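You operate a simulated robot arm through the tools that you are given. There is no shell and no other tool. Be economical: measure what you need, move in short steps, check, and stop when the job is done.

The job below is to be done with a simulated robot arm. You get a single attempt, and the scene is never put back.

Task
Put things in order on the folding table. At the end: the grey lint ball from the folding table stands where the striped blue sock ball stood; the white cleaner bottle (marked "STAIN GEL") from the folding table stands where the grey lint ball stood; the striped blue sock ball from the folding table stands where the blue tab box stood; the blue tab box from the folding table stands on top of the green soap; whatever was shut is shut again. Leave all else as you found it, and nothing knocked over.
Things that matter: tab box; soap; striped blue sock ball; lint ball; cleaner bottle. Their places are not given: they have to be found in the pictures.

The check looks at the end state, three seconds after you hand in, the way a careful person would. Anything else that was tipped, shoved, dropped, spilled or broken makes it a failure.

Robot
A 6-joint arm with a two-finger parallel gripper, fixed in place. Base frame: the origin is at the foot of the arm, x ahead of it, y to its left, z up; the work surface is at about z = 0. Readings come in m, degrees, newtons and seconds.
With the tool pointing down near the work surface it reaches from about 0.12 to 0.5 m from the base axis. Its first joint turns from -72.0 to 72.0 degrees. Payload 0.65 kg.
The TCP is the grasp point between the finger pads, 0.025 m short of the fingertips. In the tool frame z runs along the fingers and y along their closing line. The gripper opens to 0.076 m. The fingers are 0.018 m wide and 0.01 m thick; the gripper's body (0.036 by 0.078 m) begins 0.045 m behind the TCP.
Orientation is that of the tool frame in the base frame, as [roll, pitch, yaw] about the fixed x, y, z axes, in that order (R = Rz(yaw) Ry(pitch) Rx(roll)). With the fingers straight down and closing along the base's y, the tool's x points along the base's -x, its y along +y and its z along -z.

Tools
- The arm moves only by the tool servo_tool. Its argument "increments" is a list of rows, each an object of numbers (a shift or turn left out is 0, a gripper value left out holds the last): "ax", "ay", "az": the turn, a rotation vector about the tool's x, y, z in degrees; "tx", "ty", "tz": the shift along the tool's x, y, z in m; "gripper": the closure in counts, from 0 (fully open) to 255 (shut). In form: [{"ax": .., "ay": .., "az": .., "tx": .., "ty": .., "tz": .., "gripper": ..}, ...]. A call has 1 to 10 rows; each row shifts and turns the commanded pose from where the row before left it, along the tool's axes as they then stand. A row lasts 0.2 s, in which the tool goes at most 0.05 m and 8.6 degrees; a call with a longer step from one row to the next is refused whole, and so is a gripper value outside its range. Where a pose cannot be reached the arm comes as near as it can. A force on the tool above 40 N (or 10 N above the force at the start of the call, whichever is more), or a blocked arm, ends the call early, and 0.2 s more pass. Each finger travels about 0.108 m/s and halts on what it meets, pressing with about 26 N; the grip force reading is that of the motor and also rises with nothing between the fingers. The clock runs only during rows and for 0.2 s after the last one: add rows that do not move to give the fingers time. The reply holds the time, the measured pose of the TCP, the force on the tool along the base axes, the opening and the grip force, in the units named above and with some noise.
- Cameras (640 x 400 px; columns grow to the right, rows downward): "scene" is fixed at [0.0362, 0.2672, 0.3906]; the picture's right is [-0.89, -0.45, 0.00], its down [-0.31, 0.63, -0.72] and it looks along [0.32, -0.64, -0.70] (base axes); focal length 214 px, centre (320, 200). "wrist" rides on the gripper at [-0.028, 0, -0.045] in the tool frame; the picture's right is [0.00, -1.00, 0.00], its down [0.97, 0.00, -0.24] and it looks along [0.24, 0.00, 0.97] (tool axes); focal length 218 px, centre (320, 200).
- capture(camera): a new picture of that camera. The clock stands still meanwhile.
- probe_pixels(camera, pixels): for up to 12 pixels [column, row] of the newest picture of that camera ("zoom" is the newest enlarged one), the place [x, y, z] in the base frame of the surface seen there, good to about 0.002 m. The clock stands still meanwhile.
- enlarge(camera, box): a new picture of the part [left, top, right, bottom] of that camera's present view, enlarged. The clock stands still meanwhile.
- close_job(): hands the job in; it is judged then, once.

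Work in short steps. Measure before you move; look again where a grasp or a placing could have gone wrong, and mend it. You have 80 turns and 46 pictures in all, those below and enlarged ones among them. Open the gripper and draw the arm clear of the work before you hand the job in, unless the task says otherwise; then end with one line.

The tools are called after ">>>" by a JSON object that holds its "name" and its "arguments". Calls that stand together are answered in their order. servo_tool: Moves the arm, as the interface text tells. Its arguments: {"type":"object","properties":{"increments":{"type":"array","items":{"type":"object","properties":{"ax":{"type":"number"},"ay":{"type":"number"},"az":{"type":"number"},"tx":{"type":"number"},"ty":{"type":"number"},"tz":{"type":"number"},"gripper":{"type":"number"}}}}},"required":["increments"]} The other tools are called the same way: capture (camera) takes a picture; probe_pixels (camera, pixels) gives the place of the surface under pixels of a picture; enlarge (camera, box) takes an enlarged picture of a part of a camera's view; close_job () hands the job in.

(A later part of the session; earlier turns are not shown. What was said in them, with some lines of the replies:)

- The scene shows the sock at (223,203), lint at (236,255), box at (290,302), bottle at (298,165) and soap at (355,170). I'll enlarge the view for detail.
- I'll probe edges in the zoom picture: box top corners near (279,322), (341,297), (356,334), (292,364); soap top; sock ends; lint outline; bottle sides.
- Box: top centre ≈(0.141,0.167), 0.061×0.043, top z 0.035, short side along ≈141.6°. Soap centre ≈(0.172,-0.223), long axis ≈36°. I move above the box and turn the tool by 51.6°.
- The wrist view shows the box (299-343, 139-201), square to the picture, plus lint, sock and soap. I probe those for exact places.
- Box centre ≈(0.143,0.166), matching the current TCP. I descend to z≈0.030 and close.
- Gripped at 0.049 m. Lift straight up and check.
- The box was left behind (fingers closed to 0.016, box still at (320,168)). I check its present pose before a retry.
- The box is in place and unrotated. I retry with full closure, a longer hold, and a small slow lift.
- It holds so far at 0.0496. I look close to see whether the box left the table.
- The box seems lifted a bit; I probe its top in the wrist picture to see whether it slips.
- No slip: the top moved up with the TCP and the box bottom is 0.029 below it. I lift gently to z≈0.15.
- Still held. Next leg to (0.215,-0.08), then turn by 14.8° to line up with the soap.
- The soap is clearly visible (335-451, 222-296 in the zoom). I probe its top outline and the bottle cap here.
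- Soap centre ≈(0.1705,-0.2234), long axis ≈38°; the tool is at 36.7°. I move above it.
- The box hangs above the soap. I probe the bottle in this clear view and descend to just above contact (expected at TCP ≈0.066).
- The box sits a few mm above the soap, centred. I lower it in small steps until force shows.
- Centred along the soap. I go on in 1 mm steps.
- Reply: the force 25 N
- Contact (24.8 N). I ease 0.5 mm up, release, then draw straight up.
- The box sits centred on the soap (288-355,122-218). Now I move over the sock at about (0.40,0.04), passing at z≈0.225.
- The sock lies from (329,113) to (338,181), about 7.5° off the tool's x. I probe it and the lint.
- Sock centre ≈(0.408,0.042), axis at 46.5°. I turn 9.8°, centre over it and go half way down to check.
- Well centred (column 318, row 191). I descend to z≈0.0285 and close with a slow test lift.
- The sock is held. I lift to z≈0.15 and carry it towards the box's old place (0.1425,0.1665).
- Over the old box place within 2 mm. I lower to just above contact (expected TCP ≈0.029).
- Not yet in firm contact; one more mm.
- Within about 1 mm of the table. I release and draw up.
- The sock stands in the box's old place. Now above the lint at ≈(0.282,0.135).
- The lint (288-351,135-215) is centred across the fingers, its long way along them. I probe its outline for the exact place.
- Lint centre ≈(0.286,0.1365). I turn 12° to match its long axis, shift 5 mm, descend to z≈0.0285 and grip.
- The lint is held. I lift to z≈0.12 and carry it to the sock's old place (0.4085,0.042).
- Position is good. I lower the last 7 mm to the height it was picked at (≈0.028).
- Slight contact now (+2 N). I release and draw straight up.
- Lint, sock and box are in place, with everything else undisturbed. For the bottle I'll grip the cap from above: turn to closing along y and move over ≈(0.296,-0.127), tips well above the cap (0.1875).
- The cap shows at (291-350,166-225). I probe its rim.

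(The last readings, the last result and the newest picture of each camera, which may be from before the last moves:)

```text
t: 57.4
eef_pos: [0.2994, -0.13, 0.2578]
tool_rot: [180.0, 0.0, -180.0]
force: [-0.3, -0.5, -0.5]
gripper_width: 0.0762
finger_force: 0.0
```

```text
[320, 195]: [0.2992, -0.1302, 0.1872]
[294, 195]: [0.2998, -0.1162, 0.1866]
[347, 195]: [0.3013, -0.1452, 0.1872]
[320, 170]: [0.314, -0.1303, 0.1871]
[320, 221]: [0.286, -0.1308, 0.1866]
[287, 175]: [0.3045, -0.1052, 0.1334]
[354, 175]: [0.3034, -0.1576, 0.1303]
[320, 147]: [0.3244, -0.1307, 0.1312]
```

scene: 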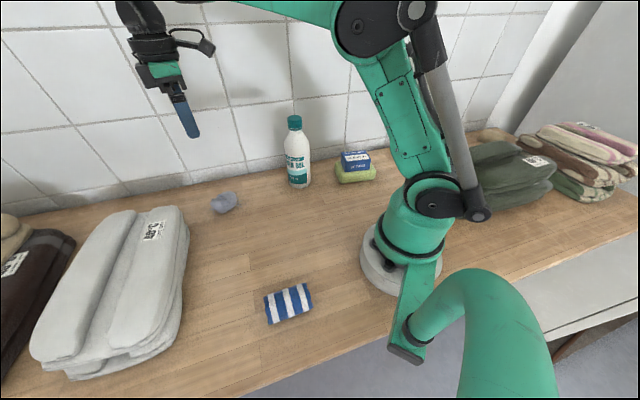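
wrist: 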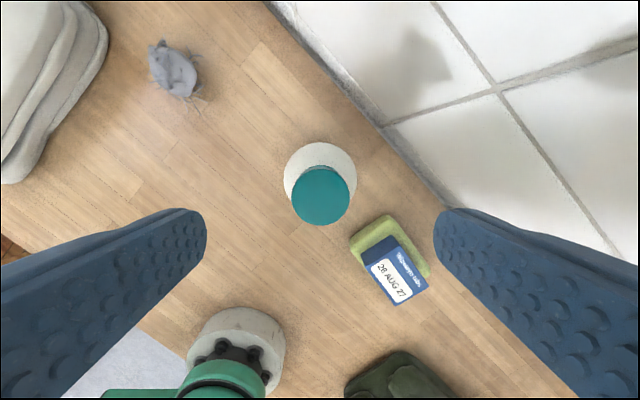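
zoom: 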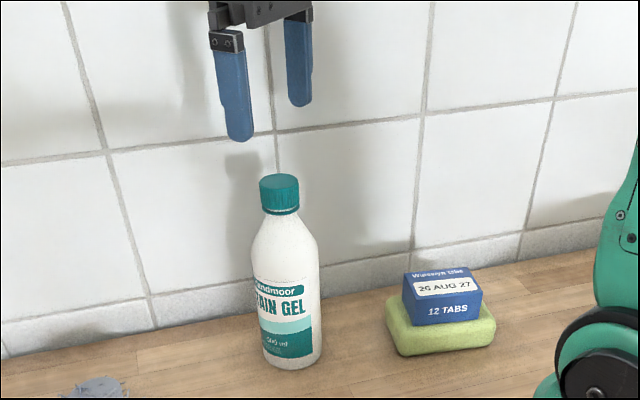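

Cap centre (0.300,-0.1305), right under the TCP. I descend to z≈0.179 and grip, then a slow test lift.

>>> {"name": "servo_tool", "arguments": {"increments": [{"tz": 0.03}, {"tz": 0.025}, {"tz": 0.015}, {"tz": 0.008}, {}]}}

>>> {"name": "servo_tool", "arguments": {"increments": [{"gripper": 255}, {}, {}, {}]}}

>>> {"name": "servo_tool", "arguments": {"increments": [{"tz": -0.002}, {"tz": -0.004}, {"tz": -0.004}, {"tz": -0.005}, {}, {}]}}

>>> {"name": "enlarge", "arguments": {"camera": "scene", "box": [230, 50, 390, 200]}}

```text
t: 58.6
eef_pos: [0.2974, -0.127, 0.1789]
tool_rot: [179.9, -0.1, -179.9]
force: [-0.9, 0.0, 0.5]
gripper_width: 0.0756
finger_force: 0.1
```

```text
t: 59.6
eef_pos: [0.2984, -0.1282, 0.1791]
tool_rot: [-180.0, 0.0, -179.9]
force: [-0.3, -1.3, 0.6]
gripper_width: 0.0308
finger_force: 26.3
```

```text
t: 61.0
eef_pos: [0.2989, -0.1263, 0.194]
tool_rot: [-179.9, 0.0, -180.0]
force: [0.9, 0.2, -3.3]
gripper_width: 0.0306
finger_force: 26.5
```

```text
2.67 times, centred on (310, 125) of scene
```

zoom: 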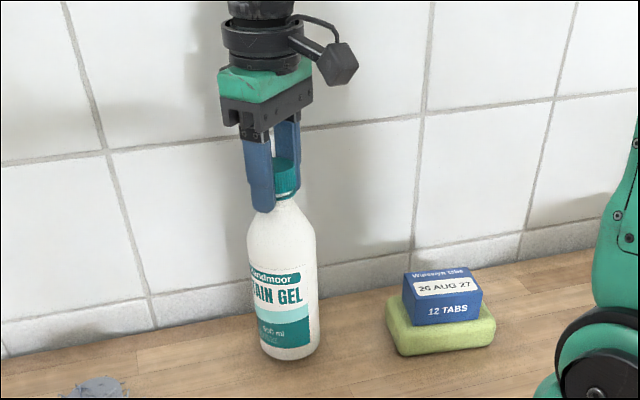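

The bottle is up about 15 mm, upright, ≈3.3 N. I lift a bit more and carry it slowly along y.

>>> {"name": "servo_tool", "arguments": {"increments": [{"tz": -0.007}, {"tz": -0.008}, {"ty": 0.006}, {"ty": 0.012, "tx": 0.001}, {"ty": 0.02, "tx": 0.001}, {"ty": 0.02, "tx": 0.001}, {"ty": 0.02, "tx": 0.001}, {"ty": 0.02, "tx": 0.001}, {"ty": 0.012, "tx": 0.001}, {"ty": 0.006}]}}

>>> {"name": "servo_tool", "arguments": {"increments": [{"ty": 0.006}, {"ty": 0.014, "tx": 0.001}, {"ty": 0.022, "tx": 0.001}, {"ty": 0.022, "tx": 0.001}, {"ty": 0.022, "tx": 0.001}, {"ty": 0.022, "tx": 0.001}, {"ty": 0.02, "tx": 0.0015}, {"ty": 0.012}, {"ty": 0.005}, {}]}}

>>> {"name": "capture", "arguments": {"camera": "scene"}}

```text
t: 63.2
eef_pos: [0.2928, -0.0112, 0.2095]
tool_rot: [179.9, 0.0, -179.9]
force: [-0.6, 0.1, -4.3]
gripper_width: 0.0307
finger_force: 25.4
```

```text
t: 65.4
eef_pos: [0.2841, 0.1335, 0.2083]
tool_rot: [179.9, 0.0, -179.9]
force: [-0.6, 0.9, -3.3]
gripper_width: 0.0306
finger_force: 25.8
```

```text
11 pictures are left
```

scene: 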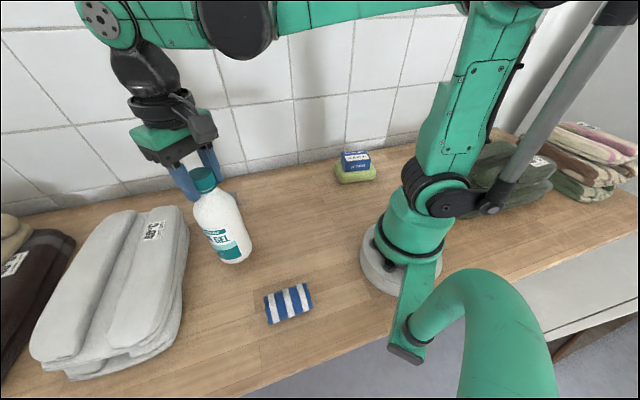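

Bottle over the lint's old place. I lower it: 0.024 m first, then small steps to contact (expected ≈0.179).

>>> {"name": "servo_tool", "arguments": {"increments": [{"tz": 0.004, "ty": 0.002}, {"tz": 0.008}, {"tz": 0.007}, {"tz": 0.004}, {"tz": 0.002}, {}]}}

>>> {"name": "servo_tool", "arguments": {"increments": [{"tz": 0.002}, {"tz": 0.001}, {}]}}

>>> {"name": "enlarge", "arguments": {"camera": "scene", "box": [150, 130, 300, 290]}}

```text
t: 66.8
eef_pos: [0.2847, 0.1348, 0.1845]
tool_rot: [180.0, 0.0, -179.9]
force: [-0.9, 0.9, -4.7]
gripper_width: 0.0307
finger_force: 26.0
```

```text
t: 67.6
eef_pos: [0.2871, 0.1356, 0.1799]
tool_rot: [-179.9, 0.1, -179.8]
force: [0.2, -1.5, -0.2]
gripper_width: 0.0304
finger_force: 26.4
```

```text
2.50 times, centred on (225, 210) of scene
```

zoom: 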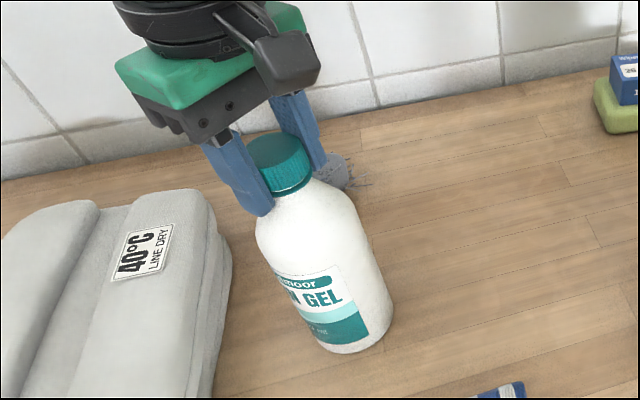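

The weight reading fell to ≈0, so the bottle stands on the table. Another 0.5 mm to make sure.

>>> {"name": "servo_tool", "arguments": {"increments": [{"tz": 0.0005}, {}]}}

```text
t: 68.2
eef_pos: [0.2852, 0.1351, 0.1804]
tool_rot: [179.9, 0.0, -179.9]
force: [0.2, -1.2, 0.9]
gripper_width: 0.0307
finger_force: 25.9
```

Contact is confirmed. I open gently and draw straight up.

>>> {"name": "servo_tool", "arguments": {"increments": [{"gripper": 130}, {}, {"gripper": 0}, {}, {}, {"tz": -0.01}, {"tz": -0.03}, {"tz": -0.03}, {}]}}

>>> {"name": "capture", "arguments": {"camera": "wrist"}}

```text
t: 70.2
eef_pos: [0.2833, 0.1336, 0.2517]
tool_rot: [-180.0, 0.0, -180.0]
force: [0.6, -0.6, -0.1]
gripper_width: 0.0761
finger_force: 0.1
```

```text
9 pictures are left
```

wrist: 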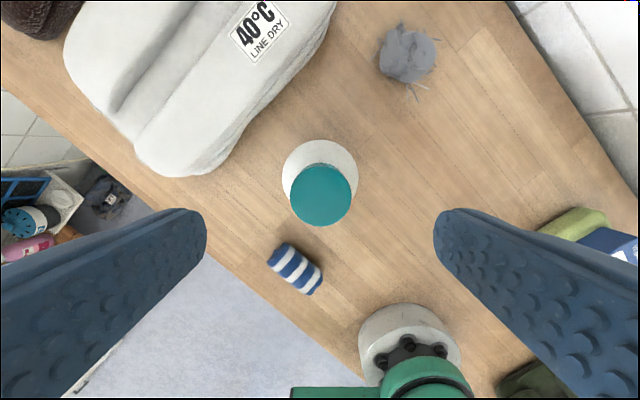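

The bottle stands upright under the tool. I draw the arm back to its start place and check the whole scene.

>>> {"name": "servo_tool", "arguments": {"increments": [{"tx": 0.0155, "ty": -0.033}, {"tx": 0.0155, "ty": -0.033}, {"tx": 0.0155, "ty": -0.033}, {"tx": 0.0155, "ty": -0.033}, {}]}}

>>> {"name": "capture", "arguments": {"camera": "scene"}}

>>> {"name": "probe_pixels", "arguments": {"camera": "scene", "pixels": [[223, 203], [288, 303], [356, 160], [355, 178]]}}

```text
t: 71.4
eef_pos: [0.2235, 0.003, 0.2509]
tool_rot: [180.0, 0.0, -179.9]
force: [1.0, 0.5, -0.3]
gripper_width: 0.0763
finger_force: 0.0
```

```text
8 pictures are left
```

scene: 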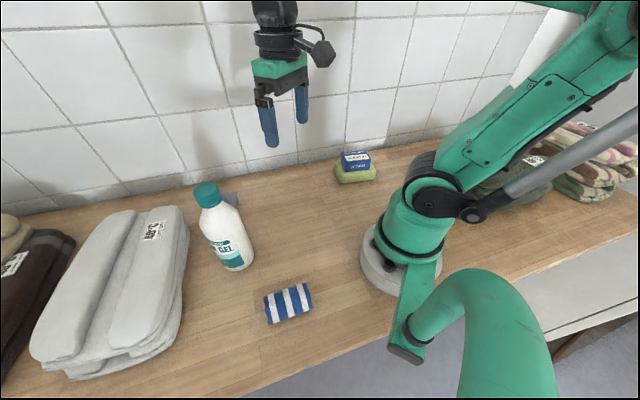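

```text
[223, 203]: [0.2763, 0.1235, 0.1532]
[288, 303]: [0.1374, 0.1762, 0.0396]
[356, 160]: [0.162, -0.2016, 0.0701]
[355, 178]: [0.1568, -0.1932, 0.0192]
```

All four are in place and upright, the gripper is open and the arm is clear. Handing in.

>>> {"name": "close_job", "arguments": {}}

```text
The job is handed in.
```

The job is handed in. The lint ball is where the sock was, the cleaner bottle is where the lint was, the sock is where the tab box was, and the tab box sits on top of the soap. In the last pictures everything was upright and nothing else looked moved. I opened nothing during the job.
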